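You operate a simulated robot arm through the tools that you are given. There is no shell and no other tool. Be economical: measure what you need, move in short steps, check, and stop when the job is done.

Carry out the task below with a simulated robot arm. There is one attempt and no reset: what you move stays moved.

TASK
Take both feet off the tablet shelf and pack them in the empty glasses case.
Fine: unscrew each foot, lay it in the case, then lay the lid on.
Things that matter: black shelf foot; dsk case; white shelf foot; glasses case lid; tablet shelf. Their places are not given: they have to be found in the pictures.

It is judged by the outcome, as a careful person would: the job done as asked, and still so three seconds after it is handed in. It fails if anything else is knocked over, pushed out of place, dropped, spilled or broken.

THE ROBOT
A 6-joint arm with a two-finger parallel gripper, fixed in place. Base frame: the origin is at the foot of the arm, x ahead of it, y to its left, z up; the work surface is at about z = 640. Lengths are in mm, angles in degrees, forces in N, time in s.
With the tool pointing down near the work surface it reaches from about 200 to 660 mm from the base axis. Its first joint turns from -66.0 to 66.0 degrees. Payload 2.9 kg.
Tool frame: the origin (TCP) lies between the finger pads and is the grasp point; the fingertips stand 30 mm ahead of it; z points along the fingers, y is the line along which they close. The gripper opens to 110 mm. The fingers are 20 mm wide and 10 mm thick; the gripper's body (48 by 112 mm) begins 55 mm behind the TCP.
Orientation is that of the tool frame in the base frame, as [roll, pitch, yaw] about the fixed x, y, z axes, in that order (R = Rz(yaw) Ry(pitch) Rx(roll)). With the fingers straight down and closing along the base's y, the tool's x points along the base's -x, its y along +y and its z along -z.

THE INTERFACE
- The arm moves only by the tool step_arm. Its argument "targets" is a list that holds one entry, the list of rows, each a list of 7 numbers: the turn, a rotation vector about the tool's x, y, z in units of 60 degrees (1.0 is 60 degrees), then the shift along the tool's x, y, z in units of 150 mm (1.0 is 150 mm), then the opening, from 0 (shut) to 1 (fully open). In form: [[[ax, ay, az, tx, ty, tz, jaw], ...]]. A call has 1 to 20 rows; each row is the pose to reach, as a shift and turn from the pose commanded when the call began, along the tool's axes at that moment. A call with a number of a shift or a turn outside -1 to 1 is refused whole. A row lasts 0.2 s, in which the tool goes at most 50 mm and 8.6 degrees; a call with a longer step from one row to the next is refused whole, and so is a gripper value outside its range. A pose out of reach is approached as far as the arm can. The call stops where the force on the tool passes 40 N (or 10 N more than at its start, if that is more) or the arm is blocked; 0.2 s more then pass. The fingers move at their own pace (about 108 mm/s each) and stop on an object; they squeeze with about 35 N. The grip force told is the motor's: it shows also when the fingers shut on nothing. Time passes only in rows, and 0.2 s behind the last, so rows that repeat a pose let the fingers close. It gives the time, the measured TCP pose, the force on the tool (base axes), the opening and the grip force at its end, in the units of the frame above (readings bear some noise).
- Cameras (640 x 400 px; columns grow to the right, rows downward): "scene" is fixed at [60.2, 420.7, 1383.1]; the picture's right is [-0.89, -0.45, 0.00], its down [-0.26, 0.52, -0.81] and it looks along [0.36, -0.72, -0.59] (base axes); focal length 347 px, centre (320, 200). "wrist" rides on the gripper at [-36, 0, -57] in the tool frame; the picture's right is [0.00, -1.00, 0.00], its down [0.97, 0.00, -0.24] and it looks along [0.24, 0.00, 0.97] (tool axes); focal length 218 px, centre (320, 200).
- capture(camera): a new picture of that camera. No time passes.
- probe_pixels(camera, pixels): for up to 12 pixels [column, row] of the newest picture of that camera ("zoom" is the newest enlarged one), the place [x, y, z] in the base frame of the surface seen there, good to about 2 mm. No time passes.
- zoom(camera, box): a new picture of the part [left, top, right, bottom] of that camera's present view, enlarged. No time passes.
- job_done(): hands the job in; it is judged then, once.

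Work in short steps. Measure before you move; look again where a grasp or a placing could have gone wrong, and mend it. You have 80 turns and 38 pictures in all, those below and enlarged ones among them. Open the gripper and draw the arm clear of the work before you hand the job in, unless the task says otherwise; then end with one line.

The tools are called after "Request:" as a command line: name --argument value ..., lists and objects as JSON in quotes. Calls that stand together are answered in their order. step_arm: Moves the arm, as the interface text tells. Its arguments: {"type":"object","properties":{"targets":{"type":"array"}},"required":["targets"]} The other tools are called the same way: capture (camera) takes a picture; probe_pixels (camera, pixels) gives the place of the surface under pixels of a picture; zoom (camera, box) takes an enlarged picture of a part of a camera's view; job_done () hands the job in.

At the start:

```text
t: 0.0
tcp_pos: [461.4, -172.1, 943.1]
tool_rot: [180.0, 0.0, 180.0]
force: [0.2, -0.6, -0.4]
width: 110.0
gripper_force: 0.0
```

scene: 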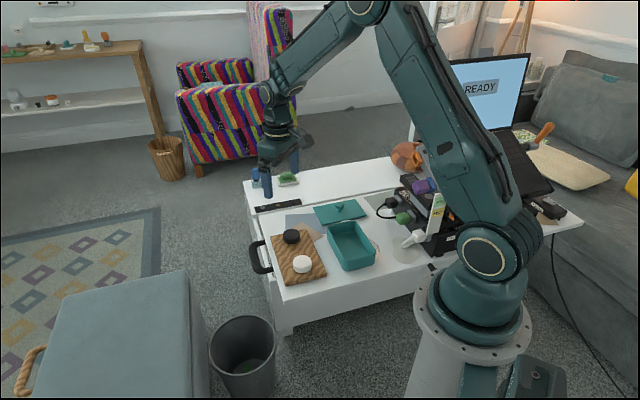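
wrist: 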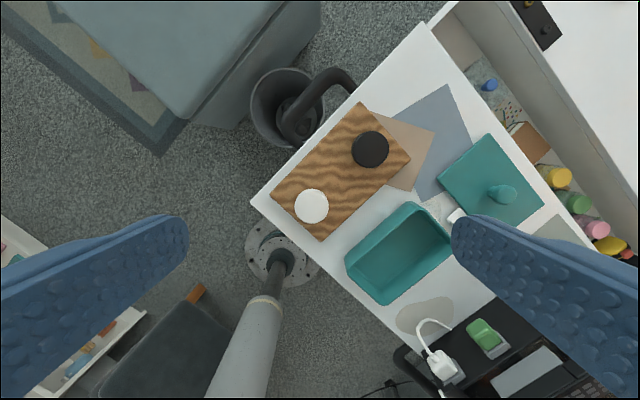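

The case, lid and wooden shelf with two feet are visible in the wrist view around (370,150), (310,205), (400,250), (490,185). I'll zoom and probe.

Request:
zoom --camera "wrist" --box '[240, 80, 560, 320]'

Request:
zoom --camera "scene" --box '[240, 160, 440, 300]'

Request:
probe_pixels --camera "wrist" --pixels '[[370, 148], [311, 205], [275, 197], [320, 240], [410, 160], [362, 104], [400, 255], [346, 262], [408, 203], [451, 235], [388, 303], [502, 195]]'

```text
1.67 times, centred on (400, 200) of wrist
```

zoom: 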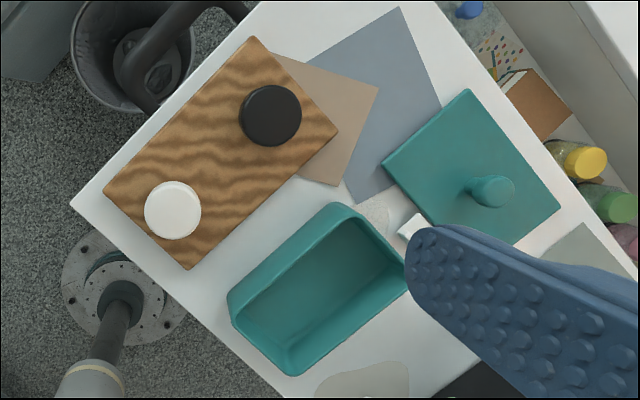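

```text
2.86 times, centred on (340, 230) of scene
```

zoom: 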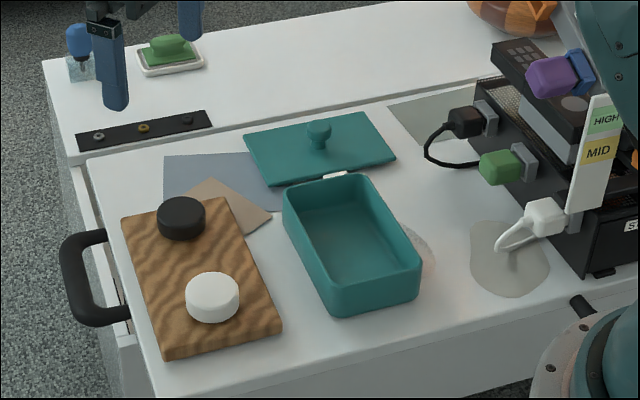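

```text
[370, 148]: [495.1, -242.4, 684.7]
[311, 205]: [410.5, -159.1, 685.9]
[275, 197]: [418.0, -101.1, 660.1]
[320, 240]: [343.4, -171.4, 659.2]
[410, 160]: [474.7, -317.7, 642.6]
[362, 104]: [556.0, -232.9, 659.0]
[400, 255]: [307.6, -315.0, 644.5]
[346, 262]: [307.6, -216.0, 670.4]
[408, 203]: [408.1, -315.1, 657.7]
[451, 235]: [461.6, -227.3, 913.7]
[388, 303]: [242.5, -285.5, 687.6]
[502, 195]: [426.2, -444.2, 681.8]
```

Measuring feet edges, case rim and lid in the scene zoom.

Request:
probe_pixels --camera "zoom" --pixels '[[161, 210], [203, 210], [181, 201], [181, 222], [189, 290], [237, 290], [213, 276], [213, 304], [212, 350], [287, 192], [362, 178], [330, 308]]'

Request:
probe_pixels --camera "zoom" --pixels '[[418, 266], [340, 240], [320, 125], [319, 145], [248, 140], [368, 114], [394, 157], [278, 183], [126, 219], [225, 199], [280, 327], [168, 358]]'

```text
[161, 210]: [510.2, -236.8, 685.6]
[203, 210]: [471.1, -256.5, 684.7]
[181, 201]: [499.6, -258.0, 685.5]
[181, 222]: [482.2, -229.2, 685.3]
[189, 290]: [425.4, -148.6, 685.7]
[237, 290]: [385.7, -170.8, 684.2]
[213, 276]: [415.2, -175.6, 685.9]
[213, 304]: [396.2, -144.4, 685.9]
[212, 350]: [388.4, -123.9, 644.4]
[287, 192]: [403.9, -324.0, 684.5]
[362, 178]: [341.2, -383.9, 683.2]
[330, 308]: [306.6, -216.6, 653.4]
```

```text
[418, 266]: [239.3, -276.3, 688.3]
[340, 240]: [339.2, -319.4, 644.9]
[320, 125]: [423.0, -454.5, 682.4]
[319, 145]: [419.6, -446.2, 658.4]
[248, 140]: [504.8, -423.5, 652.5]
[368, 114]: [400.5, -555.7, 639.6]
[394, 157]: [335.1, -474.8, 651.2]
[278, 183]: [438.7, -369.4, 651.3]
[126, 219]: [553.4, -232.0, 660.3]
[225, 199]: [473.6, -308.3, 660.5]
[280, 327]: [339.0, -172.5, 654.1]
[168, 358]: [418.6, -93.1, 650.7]
```

White foot centre ≈(405.5,-160), top z 685; black ≈(491,-244). Case long axis is along (1,-1), the lid's along (1,1). I'll go above the white foot, turning clockwise to have room for unscrewing.

Request:
step_arm --targets '[[[0, 0, 0.125, 0.047, 0.01, 0.119, 1], [0, 0, 0.25, 0.093, 0.02, 0.238, 1], [0, 0, 0.375, 0.14, 0.03, 0.356, 1], [0, 0, 0.5, 0.187, 0.04, 0.475, 0.9], [0, 0, 0.625, 0.233, 0.05, 0.594, 0.9], [0, 0, 0.75, 0.28, 0.06, 0.713, 0.8], [0, 0, 0.875, 0.327, 0.07, 0.831, 0.8], [0, 0, 1.0, 0.373, 0.08, 0.95, 0.8]]]'

```text
t: 1.8
tcp_pos: [403.9, -158.5, 800.2]
tool_rot: [-179.9, 0.0, 119.8]
force: [0.6, -0.6, 1.1]
width: 88.3
gripper_force: 0.1
```

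Request:
capture --camera "wrist"

```text
33 pictures are left
```

wrist: 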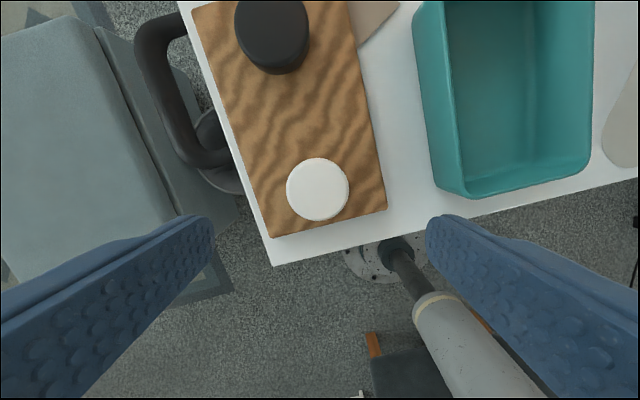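

Probing the white foot's edges at (287,188),(349,188),(318,158),(318,219) and the case's inner walls.

Request:
probe_pixels --camera "wrist" --pixels '[[291, 188], [345, 188], [318, 161], [318, 212], [318, 187], [370, 205], [300, 228], [447, 100], [580, 100], [520, 60], [465, 185], [588, 165]]'

```text
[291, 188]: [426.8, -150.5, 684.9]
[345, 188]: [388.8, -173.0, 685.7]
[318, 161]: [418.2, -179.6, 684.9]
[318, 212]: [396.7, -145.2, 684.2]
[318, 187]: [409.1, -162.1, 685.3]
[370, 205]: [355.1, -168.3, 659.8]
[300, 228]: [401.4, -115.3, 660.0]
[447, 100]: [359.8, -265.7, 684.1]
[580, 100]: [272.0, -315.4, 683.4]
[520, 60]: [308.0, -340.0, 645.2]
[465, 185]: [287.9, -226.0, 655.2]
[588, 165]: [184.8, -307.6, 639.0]
```

Foot centre ≈(407.5,-162). Descend to TCP z≈693 (tips 3 mm above the board), turning another 60° clockwise, then close.

Request:
step_arm --targets '[[[0, 0, 0.125, -0.004, 0.001, 0.09, 0.8], [0, 0, 0.25, -0.008, 0.002, 0.18, 0.8], [0, 0, 0.375, -0.012, 0.003, 0.27, 0.8], [0, 0, 0.5, -0.016, 0.004, 0.36, 0.8], [0, 0, 0.625, -0.02, 0.006, 0.45, 0.8], [0, 0, 0.75, -0.024, 0.007, 0.54, 0.8], [0, 0, 0.875, -0.028, 0.008, 0.63, 0.8], [0, 0, 1.0, -0.032, 0.009, 0.713, 0.8], [0, 0, 1.0, -0.032, 0.009, 0.713, 0.8]]]'

Request:
step_arm --targets '[[[0, 0, 0, 0, 0, 0, 0.3], [0, 0, 0, 0, 0, 0, 0.3], [0, 0, 0, 0, 0, 0, 0.3]]]'

```text
t: 3.8
tcp_pos: [410.0, -163.0, 691.7]
tool_rot: [180.0, 0.0, 60.0]
force: [0.6, 0.1, 0.5]
width: 87.8
gripper_force: 0.1
```

```text
t: 4.6
tcp_pos: [410.4, -164.3, 691.8]
tool_rot: [180.0, 0.0, 60.0]
force: [0.6, 0.1, -8.1]
width: 49.5
gripper_force: 34.3
```

Gripped at 49.5 mm. Turn counter-clockwise 60°.

Request:
step_arm --targets '[[[0, 0, -0.125, 0, 0, 0, 0.3], [0, 0, -0.25, 0, 0, 0, 0.3], [0, 0, -0.375, 0, 0, 0, 0.3], [0, 0, -0.5, 0, 0, 0, 0.3], [0, 0, -0.625, 0, 0, 0, 0.3], [0, 0, -0.75, 0, 0, 0, 0.3], [0, 0, -0.875, 0, 0, 0, 0.3], [0, 0, -1, 0, 0, 0, 0.3]]]'

Request:
zoom --camera "scene" --box '[240, 160, 440, 300]'

```text
t: 6.4
tcp_pos: [408.2, -162.8, 693.4]
tool_rot: [-180.0, 0.0, 120.2]
force: [0.8, -0.3, -7.2]
width: 49.8
gripper_force: 35.2
```

```text
2.86 times, centred on (340, 230) of scene
```

zoom: 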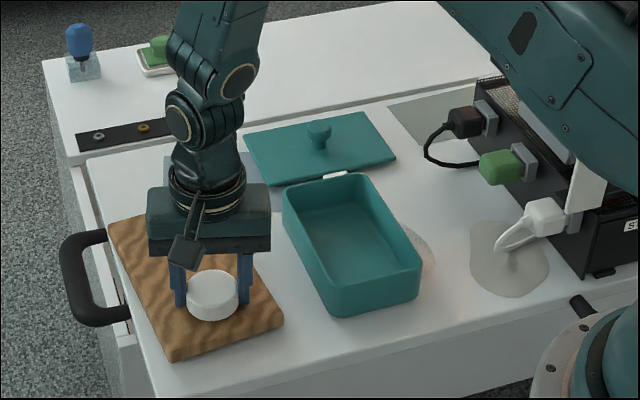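

The board shifted only slightly, so the foot turns on its thread. Continue 60° more with a slight lift.

Request:
step_arm --targets '[[[0, 0, -0.125, 0, 0, 0, 0.3], [0, 0, -0.25, 0, 0, 0, 0.3], [0, 0, -0.375, 0, 0, 0, 0.3], [0, 0, -0.5, 0, 0, 0, 0.3], [0, 0, -0.625, 0, 0, 0, 0.3], [0, 0, -0.75, 0, 0, 0, 0.3], [0, 0, -0.875, 0, 0, 0, 0.3], [0, 0, -1, 0, 0, 0, 0.3]]]'

Request:
zoom --camera "scene" --box '[240, 160, 440, 300]'

```text
t: 8.2
tcp_pos: [408.8, -163.9, 693.9]
tool_rot: [-179.9, -0.1, -179.8]
force: [-1.5, 0.5, -6.0]
width: 49.5
gripper_force: 34.8
```

```text
2.86 times, centred on (340, 230) of scene
```

zoom: 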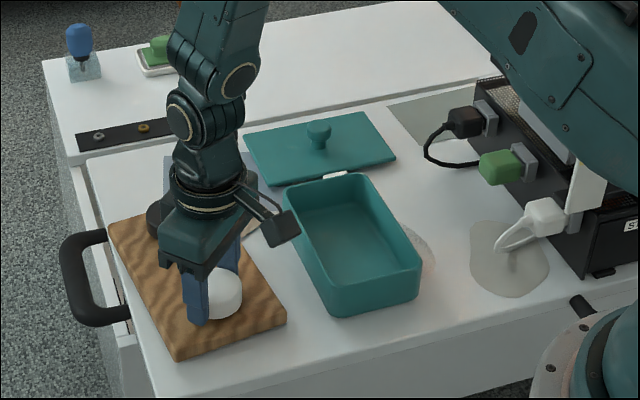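

Board stays put now; keep turning.

Request:
step_arm --targets '[[[0, 0, -0.125, 0, 0, 0, 0.3], [0, 0, -0.25, 0, 0, 0, 0.3], [0, 0, -0.375, 0, 0, 0, 0.3], [0, 0, -0.5, 0, 0, 0, 0.3], [0, 0, -0.625, 0, 0, 0, 0.3], [0, 0, -0.75, 0, 0, 0, 0.3], [0, 0, -0.875, 0, 0, 0, 0.3], [0, 0, -1, 0, 0, 0, 0.3]]]'

Request:
step_arm --targets '[[[0, 0, -0.125, 0, 0, 0, 0.3], [0, 0, -0.25, 0, 0, 0, 0.3], [0, 0, -0.375, 0, 0, 0, 0.3], [0, 0, -0.5, 0, 0, 0, 0.3], [0, 0, -0.625, 0, 0, 0, 0.3], [0, 0, -0.75, 0, 0, 0, 0.3], [0, 0, -0.875, 0, 0, 0, 0.3], [0, 0, -1, 0, 0, 0, 0.3]]]'

```text
t: 10.0
tcp_pos: [407.1, -162.7, 693.9]
tool_rot: [180.0, -0.1, -119.9]
force: [-10.6, -0.7, 15.7]
width: 49.4
gripper_force: 34.9
```

```text
t: 11.8
tcp_pos: [408.5, -162.7, 693.8]
tool_rot: [179.9, -0.1, -60.0]
force: [-17.2, -4.2, 27.4]
width: 49.7
gripper_force: 35.3
```

Upward force has grown to 27 N, so the foot is pushing up. Ease up 2 mm and read.

Request:
step_arm --targets '[[[0, 0, 0, 0, 0, -0.007, 0.3], [0, 0, 0, 0, 0, -0.013, 0.3], [0, 0, 0, 0, 0, -0.013, 0.3]]]'

Request:
zoom --camera "scene" --box '[260, 210, 360, 280]'

```text
t: 12.6
tcp_pos: [408.9, -163.9, 693.5]
tool_rot: [-179.9, 0.1, -59.9]
force: [1.5, -0.3, -5.0]
width: 49.6
gripper_force: 35.0
```

```text
5.71 times, centred on (310, 245) of scene
```

zoom: 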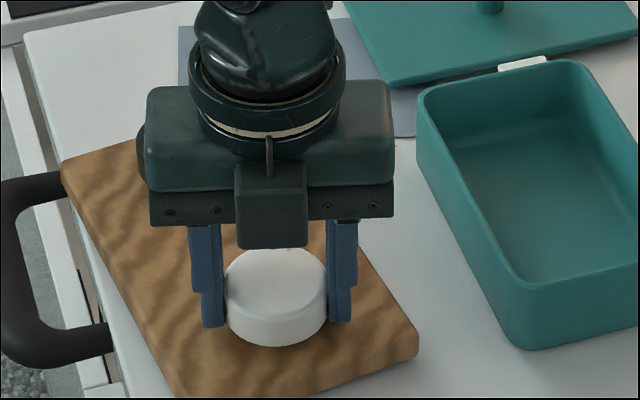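

Force relieved. Keep turning 60° with a 1.5 mm rise.

Request:
step_arm --targets '[[[0, 0, -0.125, 0, 0, -0.001, 0.3], [0, 0, -0.25, 0, 0, -0.002, 0.3], [0, 0, -0.375, 0, 0, -0.004, 0.3], [0, 0, -0.5, 0, 0, -0.005, 0.3], [0, 0, -0.625, 0, 0, -0.006, 0.3], [0, 0, -0.75, 0, 0, -0.007, 0.3], [0, 0, -0.875, 0, 0, -0.009, 0.3], [0, 0, -1, 0, 0, -0.01, 0.3]]]'

```text
t: 14.4
tcp_pos: [397.7, 14.8, 690.9]
tool_rot: [177.7, -0.7, -4.0]
force: [0.0, -5.2, 9.9]
width: 49.6
gripper_force: 35.1
out of reach, approached as far as the arm can: row 5, 6, 7, 8
```

The arm swung to y≈15 when out of reach. Look immediately.

Request:
capture --camera "scene"

Request:
capture --camera "wrist"

```text
29 pictures are left
```

scene: 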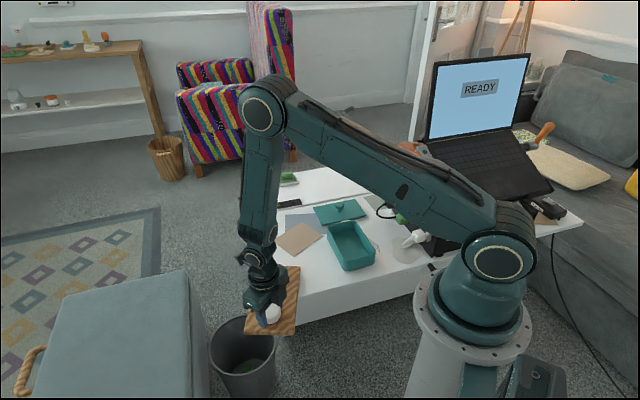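

```text
28 pictures are left
```

wrist: 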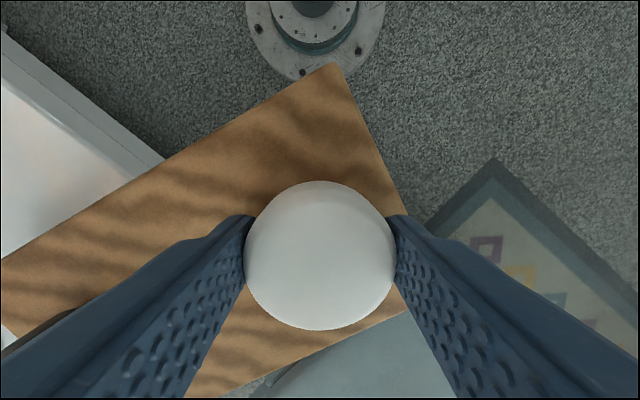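

The board was dragged partly over the table edge, still held by the foot. I must not release; first measure how it lies now.

Request:
zoom --camera "scene" --box '[220, 190, 400, 350]'

Request:
probe_pixels --camera "wrist" --pixels '[[332, 68], [402, 300], [165, 158], [10, 265], [60, 325], [230, 130], [320, 255], [100, 120], [10, 335]]'

```text
2.50 times, centred on (310, 270) of scene
```

zoom: 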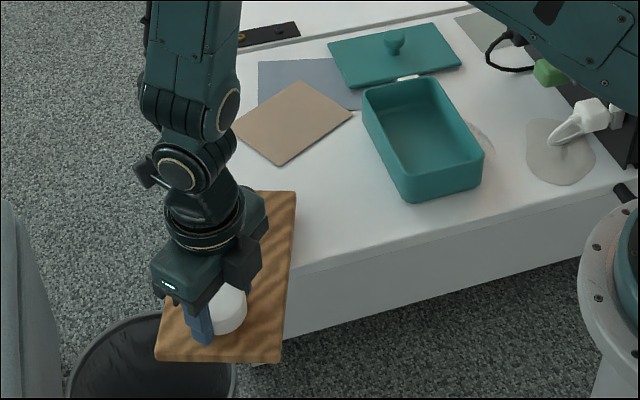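

```text
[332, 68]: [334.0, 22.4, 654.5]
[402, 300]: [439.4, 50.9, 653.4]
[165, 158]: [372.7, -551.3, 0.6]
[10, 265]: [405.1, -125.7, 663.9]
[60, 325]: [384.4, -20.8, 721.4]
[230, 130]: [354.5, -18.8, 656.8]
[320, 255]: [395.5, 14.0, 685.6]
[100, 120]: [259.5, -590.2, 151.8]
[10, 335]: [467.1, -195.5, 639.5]
```

The far end of the board is still on the table (z≈664). I'll retrace slowly, half-way first: this slides the board back in –y and turns it back toward its old direction.

Request:
step_arm --targets '[[[0, 0, 0.03, 0, 0, 0, 0.3], [0, 0, 0.06, 0, 0, 0, 0.3], [0, 0, 0.09, 0, 0, 0, 0.3], [0, 0, 0.12, 0, 0, 0, 0.3], [0, 0, 0.15, 0, 0, 0, 0.3], [0, 0, 0.18, 0, 0, 0, 0.3], [0, 0, 0.21, 0, 0, 0, 0.3], [0, 0, 0.24, 0, 0, 0, 0.3]]]'

Request:
zoom --camera "scene" --box '[220, 190, 400, 350]'

```text
t: 16.2
tcp_pos: [396.2, 17.9, 686.3]
tool_rot: [178.0, -1.0, -18.3]
force: [0.6, -2.5, 8.8]
width: 49.9
gripper_force: 34.8
```

```text
2.50 times, centred on (310, 270) of scene
```

zoom: 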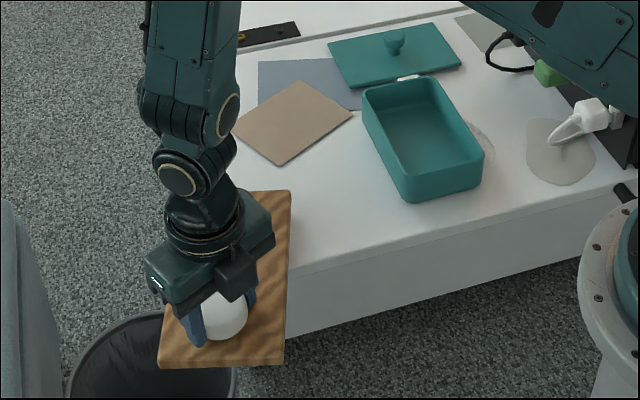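

The reference is the attained pose. Now slide back half-way explicitly: base shift ≈(5,-90), levelling the tool, turning 15° clockwise to stay in reach.

Request:
step_arm --targets '[[[0.004, -0.002, 0.03, 0.027, 0.07, 0, 0.3], [0.008, -0.004, 0.06, 0.054, 0.14, 0, 0.3], [0.012, -0.006, 0.09, 0.081, 0.21, 0, 0.3], [0.016, -0.008, 0.12, 0.108, 0.28, 0, 0.3], [0.02, -0.01, 0.15, 0.135, 0.35, 0, 0.3], [0.024, -0.012, 0.18, 0.163, 0.42, 0, 0.3], [0.028, -0.014, 0.21, 0.19, 0.49, 0, 0.3], [0.032, -0.016, 0.24, 0.217, 0.56, 0, 0.3]]]'

Request:
zoom --camera "scene" --box '[220, 190, 400, 350]'

```text
t: 17.2
tcp_pos: [398.2, -20.6, 688.9]
tool_rot: [179.1, -0.7, -24.8]
force: [-2.6, 1.6, 8.8]
width: 49.9
gripper_force: 35.6
stopped in row 4: the force on the tool passed its limit (the readings are from after the stop); the commanded pose is now the measured one
```

```text
2.50 times, centred on (310, 270) of scene
```

zoom: 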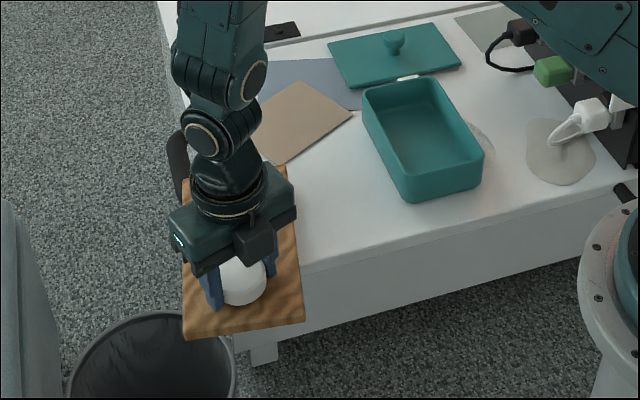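

Force limit tripped; check for what the board meets.

Request:
zoom --camera "scene" --box '[255, 220, 325, 290]'

Request:
capture --camera "wrist"

```text
5.71 times, centred on (290, 255) of scene
```

zoom: 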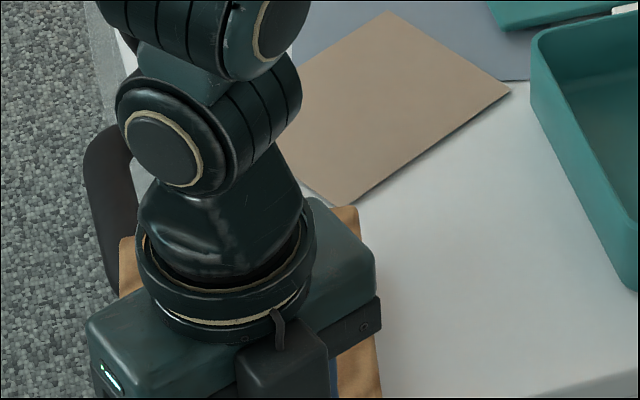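

```text
23 pictures are left
```

wrist: 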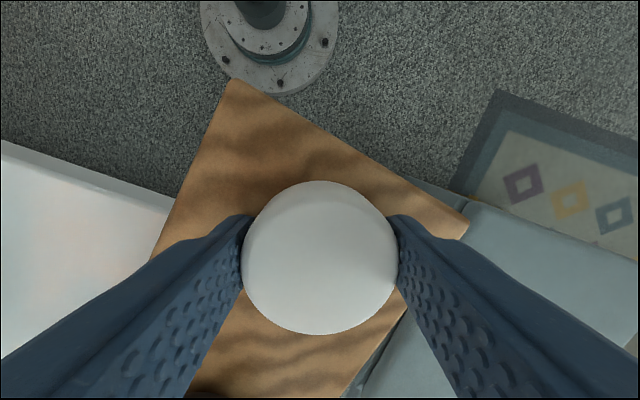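

Request:
probe_pixels --camera "wrist" --pixels '[[235, 86], [460, 226], [160, 240], [405, 310], [320, 360], [165, 215], [100, 200], [320, 255]]'

Request:
probe_pixels --camera "zoom" --pixels '[[125, 240], [345, 210], [370, 350], [130, 280], [100, 200], [300, 180], [345, 205]]'

```text
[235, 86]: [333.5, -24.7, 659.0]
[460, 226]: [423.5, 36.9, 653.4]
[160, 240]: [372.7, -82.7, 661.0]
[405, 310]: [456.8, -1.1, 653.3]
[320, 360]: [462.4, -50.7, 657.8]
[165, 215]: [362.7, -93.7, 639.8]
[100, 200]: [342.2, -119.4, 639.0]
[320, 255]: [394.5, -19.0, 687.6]
```

```text
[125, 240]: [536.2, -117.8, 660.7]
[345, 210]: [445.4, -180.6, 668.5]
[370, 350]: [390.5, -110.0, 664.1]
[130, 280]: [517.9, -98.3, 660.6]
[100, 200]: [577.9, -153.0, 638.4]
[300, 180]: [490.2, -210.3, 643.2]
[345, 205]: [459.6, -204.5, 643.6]
```

The board is tilted over the table edge (far end z 668, near corner 653); foot has already risen ~5 mm on its thread. I'll raise 5 mm to level the board, then slide slowly on.

Request:
step_arm --targets '[[[0, 0, 0, 0, 0, -0.017, 0.3], [0.005, -0.004, 0, 0, 0, -0.033, 0.3], [0.015, -0.012, 0, 0, 0, -0.033, 0.3]]]'

Request:
step_arm --targets '[[[0, 0, 0.02, 0.03, 0.03, 0, 0.3], [0, 0, 0.04, 0.06, 0.06, 0, 0.3], [0, 0, 0.06, 0.1, 0.1, 0, 0.3], [0, 0, 0.08, 0.14, 0.14, 0, 0.3], [0, 0, 0.1, 0.18, 0.18, 0, 0.3], [0, 0, 0.12, 0.22, 0.22, 0, 0.3], [0, 0, 0.14, 0.26, 0.26, 0, 0.3], [0, 0, 0.16, 0.3, 0.29, 0, 0.3]]]'

Request:
zoom --camera "scene" --box '[220, 190, 400, 350]'

```text
t: 18.0
tcp_pos: [396.4, -20.4, 695.3]
tool_rot: [-179.9, 0.2, -24.8]
force: [-2.0, 1.7, -5.7]
width: 49.6
gripper_force: 35.4
```

```text
t: 19.8
tcp_pos: [419.0, -79.3, 694.9]
tool_rot: [-180.0, 0.0, -34.5]
force: [0.1, 0.1, -8.2]
width: 49.8
gripper_force: 34.7
```

```text
2.50 times, centred on (310, 270) of scene
```

zoom: 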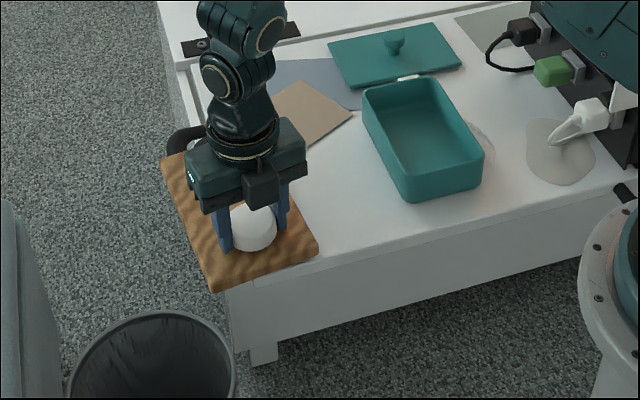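

Sliding smoothly now, board nearly at its old orientation. Continue to about (408,-165).

Request:
step_arm --targets '[[[0, 0, 0.015, 0.033, 0.064, 0, 0.3], [0, 0, 0.03, 0.066, 0.128, 0, 0.3], [0, 0, 0.045, 0.1, 0.193, 0, 0.3], [0, 0, 0.06, 0.132, 0.257, 0, 0.3], [0, 0, 0.075, 0.165, 0.321, 0, 0.3], [0, 0, 0.09, 0.2, 0.386, 0, 0.3], [0, 0, 0.105, 0.23, 0.45, 0, 0.3], [0, 0, 0.12, 0.264, 0.514, 0, 0.3]]]'

Request:
zoom --camera "scene" --box '[240, 160, 400, 300]'

```text
t: 21.6
tcp_pos: [410.0, -165.3, 693.6]
tool_rot: [-179.7, 0.0, -41.6]
force: [2.9, 1.0, -2.3]
width: 49.7
gripper_force: 35.3
```

```text
2.86 times, centred on (320, 230) of scene
```

zoom: 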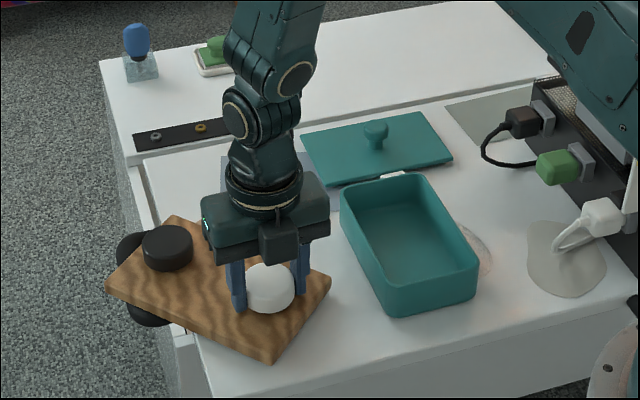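

The board has swung too far (black foot over the left edge), but its centre is over the table. Release the white foot gently, rise, and then pull the board round by the black foot.

Request:
step_arm --targets '[[[0, 0, 0, 0, 0, 0.01, 0.3], [0, 0, 0, 0, 0, 0.013, 0.5], [0, 0, 0, 0, 0, 0.013, 0.7], [0, 0, 0, 0, 0, 0.013, 0.75]]]'

Request:
step_arm --targets '[[[0, 0, 0, 0, 0, -0.1, 0.75], [0, 0, 0, 0, 0, -0.3, 0.8], [0, 0, 0, 0, 0, -0.5, 0.8], [0, 0, 0, 0, 0, -0.7, 0.8]]]'

Request:
capture --camera "wrist"

Request:
zoom --camera "scene" --box '[240, 160, 400, 300]'

```text
t: 22.6
tcp_pos: [409.8, -166.2, 692.8]
tool_rot: [-179.8, 0.1, -41.6]
force: [-0.5, 0.3, 0.6]
width: 82.4
gripper_force: 0.0
```

```text
t: 23.6
tcp_pos: [407.1, -161.5, 799.7]
tool_rot: [-179.9, 0.1, -41.6]
force: [-0.2, -1.0, 0.3]
width: 87.9
gripper_force: 0.1
```

```text
20 pictures are left
```

wrist: 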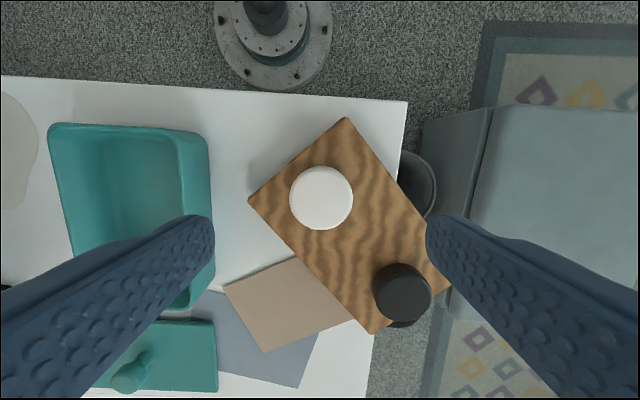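

```text
2.86 times, centred on (320, 230) of scene
```

zoom: 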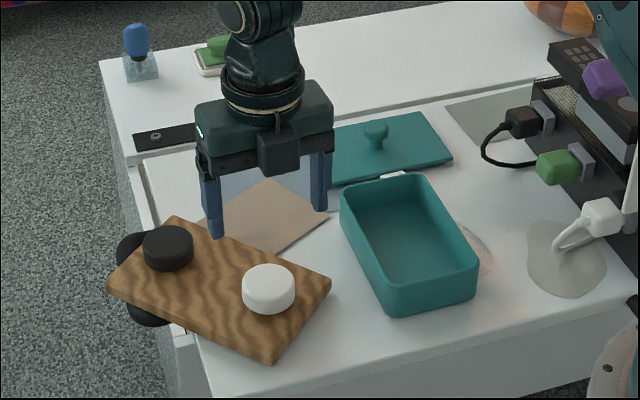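

Board rests stably. Measure feet and board.

Request:
probe_pixels --camera "wrist" --pixels '[[321, 197], [292, 197], [350, 197], [321, 169], [321, 226], [345, 124], [255, 200], [375, 328], [402, 290], [440, 285], [404, 110], [330, 240]]'

Request:
probe_pixels --camera "zoom" --pixels '[[168, 238], [145, 238], [191, 238], [268, 278], [175, 222], [112, 284], [275, 350], [325, 285], [215, 395]]'

```text
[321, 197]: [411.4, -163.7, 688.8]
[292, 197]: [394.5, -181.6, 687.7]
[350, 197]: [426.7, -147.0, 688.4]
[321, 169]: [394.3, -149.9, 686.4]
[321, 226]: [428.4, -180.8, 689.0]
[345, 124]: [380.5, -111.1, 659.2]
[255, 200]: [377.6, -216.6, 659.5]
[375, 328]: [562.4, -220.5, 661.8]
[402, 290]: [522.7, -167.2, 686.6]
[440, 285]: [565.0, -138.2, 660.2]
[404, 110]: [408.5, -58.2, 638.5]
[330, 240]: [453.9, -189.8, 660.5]
```

```text
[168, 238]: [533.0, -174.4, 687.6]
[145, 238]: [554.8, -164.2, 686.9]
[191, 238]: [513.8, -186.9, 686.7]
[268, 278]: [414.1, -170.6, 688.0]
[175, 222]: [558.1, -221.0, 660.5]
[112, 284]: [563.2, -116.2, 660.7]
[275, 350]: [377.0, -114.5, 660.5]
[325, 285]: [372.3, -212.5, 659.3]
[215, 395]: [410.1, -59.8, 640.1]
```

Black foot centre ≈(532,-175). I go above it and down around it, grip at TCP z≈693.

Request:
step_arm --targets '[[[0, 0, 0, 0.17, -0.12, 0, 0.8], [0, 0, 0, 0.34, -0.24, 0, 0.8], [0, 0, 0, 0.51, -0.36, 0, 0.8], [0, 0, 0, 0.683, -0.486, 0, 0.8], [0, 0, 0, 0.683, -0.486, 0.2, 0.8], [0, 0, 0, 0.683, -0.486, 0.4, 0.8], [0, 0, 0, 0.683, -0.486, 0.55, 0.8], [0, 0, 0, 0.683, -0.486, 0.65, 0.8], [0, 0, 0, 0.683, -0.486, 0.7, 0.8], [0, 0, 0, 0.683, -0.486, 0.7, 0.8]]]'

Request:
zoom --camera "wrist" --box '[160, 100, 480, 400]'

```text
t: 25.8
tcp_pos: [531.9, -177.0, 691.1]
tool_rot: [-179.9, 0.0, -41.6]
force: [-0.5, -0.2, 1.1]
width: 87.7
gripper_force: 0.0
```

```text
1.33 times, centred on (320, 250) of wrist
```

zoom: 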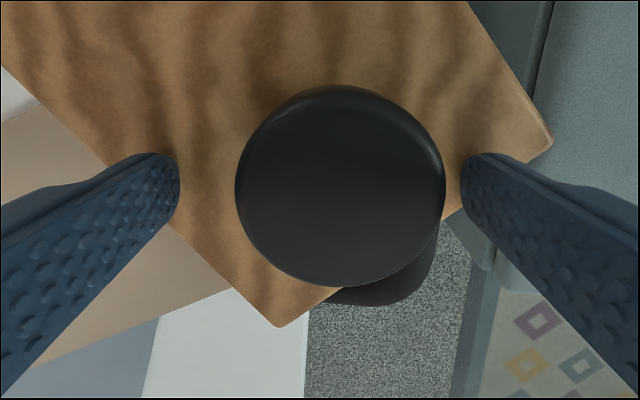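

Foot is ~4 mm toward image right and slightly forward; correct, then close.

Request:
step_arm --targets '[[[0, 0, 0, -0.033, -0.027, 0, 0.8], [0, 0, 0, -0.033, -0.027, 0, 0.5], [0, 0, 0, -0.033, -0.027, 0, 0.3], [0, 0, 0, -0.033, -0.027, 0, 0.3], [0, 0, 0, -0.033, -0.027, 0, 0.3]]]'

```text
t: 27.0
tcp_pos: [530.2, -170.7, 692.2]
tool_rot: [-180.0, 0.1, -41.6]
force: [0.5, 1.8, 0.6]
width: 49.9
gripper_force: 35.2
```

Gripped. Lift 3 mm and swing the board 40° clockwise about the white-foot end.

Request:
step_arm --targets '[[[0, 0, 0, 0, 0, -0.02, 0.3], [0, 0, 0.067, 0.017, 0.053, -0.02, 0.3], [0, 0, 0.133, 0.033, 0.106, -0.02, 0.3], [0, 0, 0.2, 0.05, 0.159, -0.02, 0.3], [0, 0, 0.267, 0.067, 0.212, -0.02, 0.3], [0, 0, 0.333, 0.083, 0.265, -0.02, 0.3], [0, 0, 0.4, 0.1, 0.318, -0.02, 0.3], [0, 0, 0.467, 0.117, 0.371, -0.02, 0.3], [0, 0, 0.533, 0.133, 0.424, -0.02, 0.3], [0, 0, 0.6, 0.15, 0.477, -0.02, 0.3], [0, 0, 0.667, 0.167, 0.53, -0.02, 0.3], [0, 0, 0.667, 0.167, 0.53, 0, 0.3]]]'

Request:
zoom --camera "scene" --box '[240, 160, 400, 300]'

```text
t: 29.6
tcp_pos: [497.7, -249.0, 691.4]
tool_rot: [-179.9, 0.1, -81.7]
force: [-0.1, -0.3, -3.1]
width: 50.4
gripper_force: 35.0
```

```text
2.86 times, centred on (320, 230) of scene
```

zoom: 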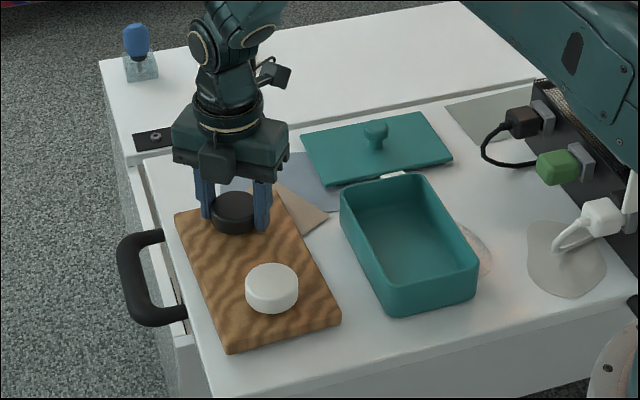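

Board is back in its original place. Release the black foot, wind the wrist clockwise for a full unscrewing stroke.

Request:
step_arm --targets '[[[0, 0, 0, 0, 0, 0, 0.75], [0, 0, 0, 0, 0, 0, 0.75], [0, 0, 0.13, 0, 0, 0, 0.75], [0, 0, 0.26, 0, 0, 0, 0.75], [0, 0, 0.39, 0, 0, 0, 0.75], [0, 0, 0.52, 0, 0, 0, 0.75], [0, 0, 0.65, 0, 0, 0, 0.75], [0, 0, 0.78, 0, 0, 0, 0.75], [0, 0, 0.9, 0, 0, 0, 0.75], [0, 0, 1, 0, 0, 0, 0.75]]]'

Request:
step_arm --targets '[[[0, 0, 0.13, 0, 0, 0, 0.75], [0, 0, 0.26, 0, 0, 0, 0.75], [0, 0, 0.39, 0, 0, 0, 0.75], [0, 0, 0.52, 0, 0, 0, 0.75], [0, 0, 0.65, 0, 0, 0, 0.75], [0, 0, 0.78, 0, 0, 0, 0.75], [0, 0, 0.9, 0, 0, 0, 0.75], [0, 0, 1, 0, 0, 0, 0.75]]]'

Request:
step_arm --targets '[[[0, 0, 0.13, 0, 0, 0, 0.75], [0, 0, 0.26, 0, 0, 0, 0.75], [0, 0, 0.39, 0, 0, 0, 0.75], [0, 0, 0.39, 0, 0, 0, 0.75]]]'

```text
t: 31.8
tcp_pos: [498.7, -248.0, 692.0]
tool_rot: [179.9, 0.1, -141.8]
force: [0.3, 0.0, 0.2]
width: 82.5
gripper_force: 0.0
```

```text
t: 33.6
tcp_pos: [498.8, -248.5, 693.1]
tool_rot: [179.9, 0.1, 158.3]
force: [0.1, -0.3, 0.8]
width: 82.3
gripper_force: 0.1
```

```text
t: 34.6
tcp_pos: [500.1, -247.5, 692.0]
tool_rot: [179.9, -0.1, 135.0]
force: [0.3, -0.2, -0.1]
width: 82.6
gripper_force: 0.1
```

Request:
step_arm --targets '[[[0, 0, 0.13, 0, 0, 0, 0.75], [0, 0, 0.26, 0, 0, 0, 0.75], [0, 0, 0.39, 0, 0, 0, 0.75], [0, 0, 0.52, 0, 0, 0, 0.75], [0, 0, 0.65, 0, 0, 0, 0.75], [0, 0, 0.78, 0, 0, 0, 0.75], [0, 0, 0.9, 0, 0, 0, 0.75], [0, 0, 1, 0, 0, 0, 0.75]]]'

Request:
step_arm --targets '[[[0, 0, 0.13, 0, 0, 0, 0.75], [0, 0, 0.25, 0, 0, 0, 0.75], [0, 0, 0.25, 0, 0, 0, 0.3], [0, 0, 0.25, 0, 0, 0, 0.3], [0, 0, 0.25, 0, 0, 0, 0.3]]]'

Request:
step_arm --targets '[[[0, 0, -0.125, 0, 0, 0, 0.3], [0, 0, -0.25, 0, 0, -0.001, 0.3], [0, 0, -0.375, 0, 0, -0.002, 0.3], [0, 0, -0.5, 0, 0, -0.002, 0.3], [0, 0, -0.625, 0, 0, -0.003, 0.3], [0, 0, -0.75, 0, 0, -0.004, 0.3], [0, 0, -0.875, 0, 0, -0.005, 0.3], [0, 0, -1, 0, 0, -0.005, 0.3]]]'

Request:
step_arm --targets '[[[0, 0, -0.125, 0, 0, 0, 0.3], [0, 0, -0.25, 0, 0, -0.001, 0.3], [0, 0, -0.375, 0, 0, -0.002, 0.3], [0, 0, -0.5, 0, 0, -0.002, 0.3], [0, 0, -0.625, 0, 0, -0.003, 0.3], [0, 0, -0.75, 0, 0, -0.004, 0.3], [0, 0, -0.875, 0, 0, -0.005, 0.3], [0, 0, -1, 0, 0, -0.005, 0.3]]]'

Request:
zoom --camera "scene" --box '[240, 160, 400, 300]'

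```text
t: 36.4
tcp_pos: [497.6, -247.4, 694.2]
tool_rot: [-180.0, -0.2, 75.0]
force: [0.1, 0.3, -0.5]
width: 82.6
gripper_force: 0.0
```

```text
t: 37.6
tcp_pos: [498.5, -247.7, 693.1]
tool_rot: [-179.9, -0.1, 60.0]
force: [2.8, -0.9, -1.2]
width: 49.8
gripper_force: 35.0
```

```text
t: 39.4
tcp_pos: [498.0, -246.7, 694.0]
tool_rot: [180.0, -0.2, 120.1]
force: [-15.1, 2.3, 22.3]
width: 49.6
gripper_force: 34.9
```

```text
t: 41.2
tcp_pos: [499.3, -249.6, 692.5]
tool_rot: [180.0, 0.1, -180.0]
force: [-6.6, -8.7, 13.7]
width: 49.7
gripper_force: 35.2
```

```text
2.86 times, centred on (320, 230) of scene
```

zoom: 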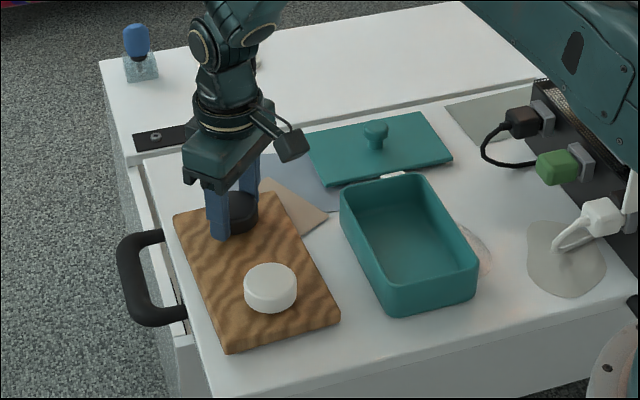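

Board stays put. Continue to yaw −60 with ~1 mm rise per 60°.

Request:
step_arm --targets '[[[0, 0, -0.125, 0, 0, -0.002, 0.3], [0, 0, -0.25, 0, 0, -0.004, 0.3], [0, 0, -0.375, 0, 0, -0.005, 0.3], [0, 0, -0.5, 0, 0, -0.006, 0.3], [0, 0, -0.625, 0, 0, -0.007, 0.3], [0, 0, -0.75, 0, 0, -0.008, 0.3], [0, 0, -0.875, 0, 0, -0.009, 0.3], [0, 0, -1, 0, 0, -0.01, 0.3]]]'

Request:
step_arm --targets '[[[0, 0, -0.125, 0, 0, -0.001, 0.3], [0, 0, -0.25, 0, 0, -0.002, 0.3], [0, 0, -0.375, 0, 0, -0.004, 0.3], [0, 0, -0.5, 0, 0, -0.005, 0.3], [0, 0, -0.625, 0, 0, -0.006, 0.3], [0, 0, -0.75, 0, 0, -0.007, 0.3], [0, 0, -0.875, 0, 0, -0.009, 0.3], [0, 0, -1, 0, 0, -0.01, 0.3]]]'

```text
t: 43.0
tcp_pos: [497.8, -248.6, 693.9]
tool_rot: [179.8, 0.0, -119.9]
force: [-0.2, 0.8, -5.6]
width: 49.6
gripper_force: 34.5
```

```text
t: 44.8
tcp_pos: [499.8, -247.8, 697.2]
tool_rot: [-179.9, 0.0, -60.0]
force: [0.0, -0.1, -9.5]
width: 49.7
gripper_force: 34.9
```

Unscrewed 240° so far. Release, rewind 240°, regrip.

Request:
step_arm --targets '[[[0, 0, 0, 0, 0, 0, 0.7], [0, 0, 0, 0, 0, 0, 0.75], [0, 0, 0.13, 0, 0, 0, 0.75], [0, 0, 0.26, 0, 0, 0, 0.75], [0, 0, 0.39, 0, 0, 0, 0.75], [0, 0, 0.52, 0, 0, 0, 0.75], [0, 0, 0.65, 0, 0, 0, 0.75], [0, 0, 0.78, 0, 0, 0, 0.75], [0, 0, 0.9, 0, 0, 0, 0.75], [0, 0, 1, 0, 0, 0, 0.75]]]'

Request:
zoom --camera "scene" --box '[260, 190, 340, 260]'

Request:
step_arm --targets '[[[0, 0, 0.13, 0, 0, 0, 0.75], [0, 0, 0.26, 0, 0, 0, 0.75], [0, 0, 0.39, 0, 0, 0, 0.75], [0, 0, 0.52, 0, 0, 0, 0.75], [0, 0, 0.65, 0, 0, 0, 0.75], [0, 0, 0.78, 0, 0, 0, 0.75], [0, 0, 0.9, 0, 0, 0, 0.75], [0, 0, 1, 0, 0, 0, 0.75]]]'

Request:
step_arm --targets '[[[0, 0, 0.13, 0, 0, 0, 0.75], [0, 0, 0.26, 0, 0, 0, 0.75], [0, 0, 0.39, 0, 0, 0, 0.75], [0, 0, 0.52, 0, 0, 0, 0.75], [0, 0, 0.65, 0, 0, 0, 0.75], [0, 0, 0.78, 0, 0, 0, 0.75], [0, 0, 0.9, 0, 0, 0, 0.75], [0, 0, 1, 0, 0, 0, 0.75]]]'

Request:
step_arm --targets '[[[0, 0, 0.13, 0, 0, 0, 0.75], [0, 0, 0.26, 0, 0, 0, 0.75], [0, 0, 0.39, 0, 0, 0, 0.75], [0, 0, 0.52, 0, 0, 0, 0.75], [0, 0, 0.65, 0, 0, 0, 0.75], [0, 0, 0.78, 0, 0, 0, 0.75], [0, 0, 0.9, 0, 0, 0, 0.75], [0, 0, 1, 0, 0, 0, 0.75], [0, 0, 1, 0, 0, 0, 0.3], [0, 0, 1, 0, 0, 0, 0.3], [0, 0, 1, 0, 0, 0, 0.3]]]'

```text
t: 47.0
tcp_pos: [499.2, -248.0, 697.8]
tool_rot: [180.0, 0.1, -120.1]
force: [1.2, -0.4, 0.4]
width: 82.4
gripper_force: 0.0
```

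```text
5.71 times, centred on (300, 225) of scene
```

zoom: 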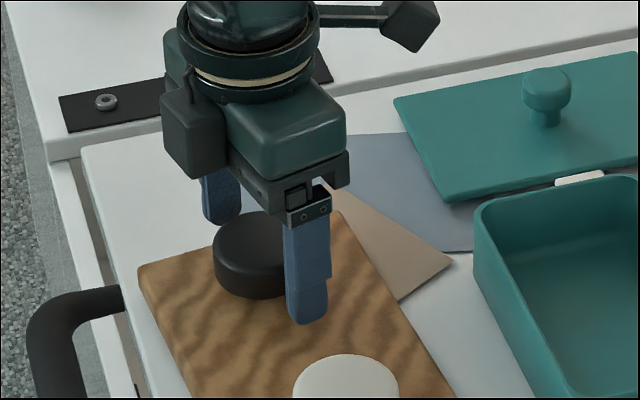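

```text
t: 48.8
tcp_pos: [499.0, -248.2, 697.3]
tool_rot: [179.9, 0.0, 179.8]
force: [-1.0, -0.1, 0.0]
width: 82.5
gripper_force: 0.1
```

```text
t: 50.6
tcp_pos: [498.5, -247.4, 695.2]
tool_rot: [179.9, 0.0, 119.9]
force: [-0.7, 0.9, 0.0]
width: 82.2
gripper_force: 0.0
```

```text
t: 53.0
tcp_pos: [497.6, -248.6, 696.4]
tool_rot: [-179.9, -0.1, 60.0]
force: [-2.0, 1.2, 0.3]
width: 50.2
gripper_force: 35.0
```

Regripped. Turn another 240° counter-clockwise with small rises.

Request:
step_arm --targets '[[[0, 0, -0.125, 0, 0, 0, 0.3], [0, 0, -0.25, 0, 0, -0.001, 0.3], [0, 0, -0.375, 0, 0, -0.002, 0.3], [0, 0, -0.5, 0, 0, -0.003, 0.3], [0, 0, -0.625, 0, 0, -0.004, 0.3], [0, 0, -0.75, 0, 0, -0.004, 0.3], [0, 0, -0.875, 0, 0, -0.005, 0.3], [0, 0, -1, 0, 0, -0.005, 0.3]]]'

Request:
step_arm --targets '[[[0, 0, -0.125, 0, 0, 0, 0.3], [0, 0, -0.25, 0, 0, -0.001, 0.3], [0, 0, -0.375, 0, 0, -0.002, 0.3], [0, 0, -0.5, 0, 0, -0.003, 0.3], [0, 0, -0.625, 0, 0, -0.004, 0.3], [0, 0, -0.75, 0, 0, -0.004, 0.3], [0, 0, -0.875, 0, 0, -0.005, 0.3], [0, 0, -1, 0, 0, -0.005, 0.3]]]'

Request:
step_arm --targets '[[[0, 0, -0.125, 0, 0, 0, 0.3], [0, 0, -0.25, 0, 0, -0.001, 0.3], [0, 0, -0.375, 0, 0, -0.002, 0.3], [0, 0, -0.5, 0, 0, -0.003, 0.3], [0, 0, -0.625, 0, 0, -0.004, 0.3], [0, 0, -0.75, 0, 0, -0.004, 0.3], [0, 0, -0.875, 0, 0, -0.005, 0.3], [0, 0, -1, 0, 0, -0.005, 0.3]]]'

Request:
step_arm --targets '[[[0, 0, -0.125, 0, 0, 0, 0.3], [0, 0, -0.25, 0, 0, -0.001, 0.3], [0, 0, -0.375, 0, 0, -0.002, 0.3], [0, 0, -0.5, 0, 0, -0.003, 0.3], [0, 0, -0.625, 0, 0, -0.004, 0.3], [0, 0, -0.75, 0, 0, -0.004, 0.3], [0, 0, -0.875, 0, 0, -0.005, 0.3], [0, 0, -1, 0, 0, -0.005, 0.3]]]'

Request:
zoom --camera "scene" --box '[260, 190, 340, 260]'

```text
t: 54.8
tcp_pos: [500.3, -247.7, 696.9]
tool_rot: [179.8, -0.1, 120.2]
force: [2.1, -1.7, -2.5]
width: 50.1
gripper_force: 34.9
```

```text
t: 56.6
tcp_pos: [499.2, -248.4, 698.8]
tool_rot: [179.9, 0.1, -179.9]
force: [0.3, 0.0, 0.4]
width: 50.2
gripper_force: 34.9
```

```text
t: 58.4
tcp_pos: [499.0, -248.4, 700.1]
tool_rot: [180.0, 0.1, -119.9]
force: [0.2, 0.0, 0.3]
width: 50.1
gripper_force: 34.7
```

```text
t: 60.2
tcp_pos: [498.1, -248.2, 699.4]
tool_rot: [180.0, 0.1, -59.9]
force: [-3.3, 2.9, -0.5]
width: 50.1
gripper_force: 35.2
```

```text
5.71 times, centred on (300, 225) of scene
```

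zoom: 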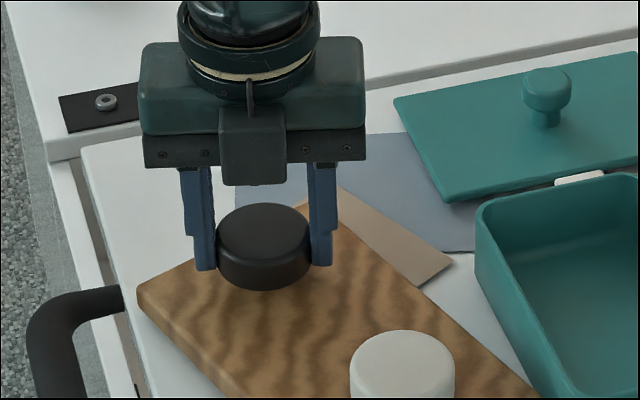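

Force is near zero, likely free; board turned a few degrees. Test lift of 8 mm.

Request:
step_arm --targets '[[[0, 0, 0, 0, 0, -0.02, 0.3], [0, 0, 0, 0, 0, -0.04, 0.3], [0, 0, 0, 0, 0, -0.054, 0.3]]]'

Request:
zoom --camera "scene" --box '[250, 190, 350, 290]'

```text
t: 61.0
tcp_pos: [499.4, -247.6, 708.7]
tool_rot: [-179.9, 0.0, -60.0]
force: [0.0, -0.4, 0.0]
width: 50.1
gripper_force: 34.8
```

```text
4.00 times, centred on (300, 240) of scene
```

zoom: 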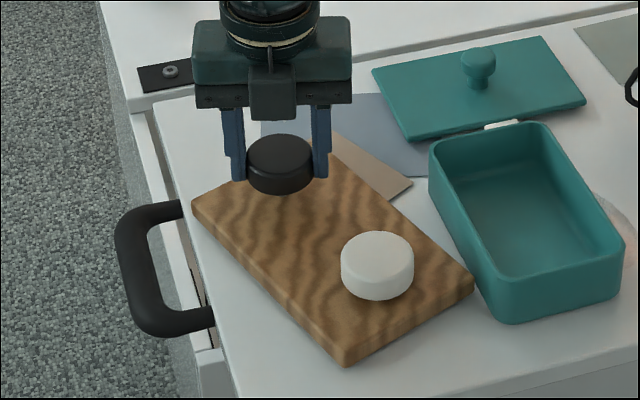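

The black foot is free. Measure the case rim, board and white foot in this zoom.

Request:
probe_pixels --camera "zoom" --pixels '[[430, 150], [545, 124], [622, 235], [515, 300], [437, 153], [538, 130], [612, 240], [520, 285], [378, 248], [350, 265], [405, 265], [470, 280]]'

Request:
probe_pixels --camera "zoom" --pixels '[[470, 225], [450, 190], [500, 270], [580, 180], [560, 145], [610, 225], [525, 200], [520, 280], [478, 205], [570, 262], [345, 358]]'

```text
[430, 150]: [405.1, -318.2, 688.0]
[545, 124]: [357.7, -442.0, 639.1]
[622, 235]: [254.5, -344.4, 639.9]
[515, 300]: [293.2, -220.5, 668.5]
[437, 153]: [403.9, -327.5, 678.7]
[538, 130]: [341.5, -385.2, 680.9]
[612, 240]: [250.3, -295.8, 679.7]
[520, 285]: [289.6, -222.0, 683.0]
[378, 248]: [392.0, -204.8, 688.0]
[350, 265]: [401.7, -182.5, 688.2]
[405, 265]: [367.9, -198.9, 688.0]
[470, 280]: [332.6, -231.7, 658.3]
```

```text
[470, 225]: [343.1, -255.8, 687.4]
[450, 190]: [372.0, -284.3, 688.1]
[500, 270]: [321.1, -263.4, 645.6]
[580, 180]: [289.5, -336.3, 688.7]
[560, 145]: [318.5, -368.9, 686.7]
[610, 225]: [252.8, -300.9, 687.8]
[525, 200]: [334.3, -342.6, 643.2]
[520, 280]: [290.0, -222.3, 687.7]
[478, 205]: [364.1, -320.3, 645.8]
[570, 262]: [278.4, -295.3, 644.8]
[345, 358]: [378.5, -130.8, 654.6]
```

Case centre ≈(321,-301), long axis along (1,-1), inner ≈145×88, floor 645. Black foot goes to (346.5,-326.5) with yaw 135. Lift and turn first.

Request:
step_arm --targets '[[[0, 0, 0.125, 0, 0, -0.08, 0.3], [0, 0, 0.25, 0, 0, -0.16, 0.3], [0, 0, 0.375, 0, 0, -0.24, 0.3], [0, 0, 0.5, 0, 0, -0.32, 0.3], [0, 0, 0.625, 0, 0, -0.4, 0.3], [0, 0, 0.75, 0, 0, -0.48, 0.3], [0, 0, 0.875, 0, 0, -0.54, 0.3], [0, 0, 1, 0, 0, -0.6, 0.3]]]'

Request:
step_arm --targets '[[[0, 0, 0.125, 0.12, 0.077, 0, 0.3], [0, 0, 0.25, 0.24, 0.154, 0, 0.3], [0, 0, 0.375, 0.36, 0.231, 0, 0.3], [0, 0, 0.5, 0.48, 0.308, 0, 0.3], [0, 0, 0.625, 0.6, 0.386, 0, 0.3], [0, 0, 0.75, 0.72, 0.463, 0, 0.3], [0, 0, 0.875, 0.84, 0.54, 0, 0.3], [0, 0, 1, 0.964, 0.617, 0, 0.3]]]'

Request:
step_arm --targets '[[[0, 0, 0.125, 0, 0, 0, 0.3], [0, 0, 0.25, 0, 0, 0, 0.3], [0, 0, 0.375, 0, 0, 0, 0.3], [0, 0, 0.5, 0, 0, 0, 0.3], [0, 0, 0.625, 0, 0, 0, 0.3], [0, 0, 0.75, 0, 0, 0, 0.3], [0, 0, 0.75, 0, 0, 0, 0.3]]]'

Request:
capture --camera "wrist"

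Request:
zoom --camera "scene" --box '[260, 160, 420, 290]'

```text
t: 62.8
tcp_pos: [498.4, -247.5, 798.3]
tool_rot: [179.9, 0.0, -120.1]
force: [-0.3, 1.4, 0.4]
width: 33.2
gripper_force: 0.0
```

```text
t: 64.6
tcp_pos: [346.5, -326.9, 798.5]
tool_rot: [180.0, 0.0, 179.8]
force: [0.2, 0.3, -0.6]
width: 32.9
gripper_force: 0.1
```

```text
t: 66.2
tcp_pos: [347.1, -327.6, 798.2]
tool_rot: [179.9, 0.0, 135.0]
force: [0.0, 0.0, -0.5]
width: 33.2
gripper_force: 0.2
```

```text
12 pictures are left
```

wrist: 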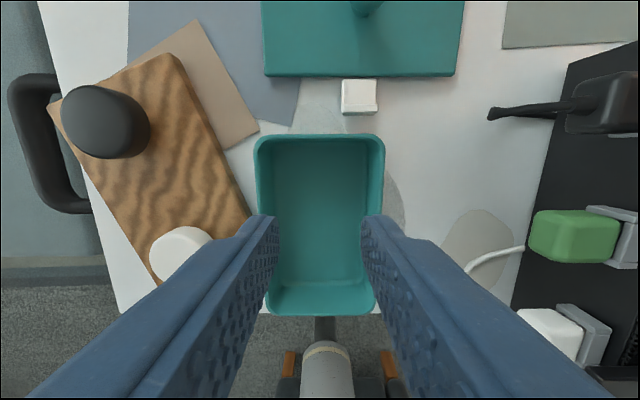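

```text
3.08 times, centred on (340, 225) of scene
```

zoom: 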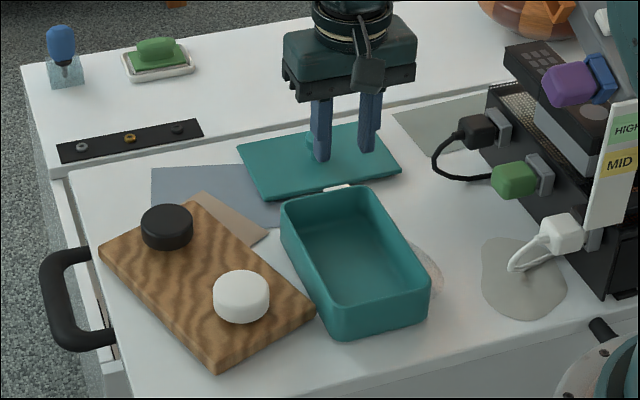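

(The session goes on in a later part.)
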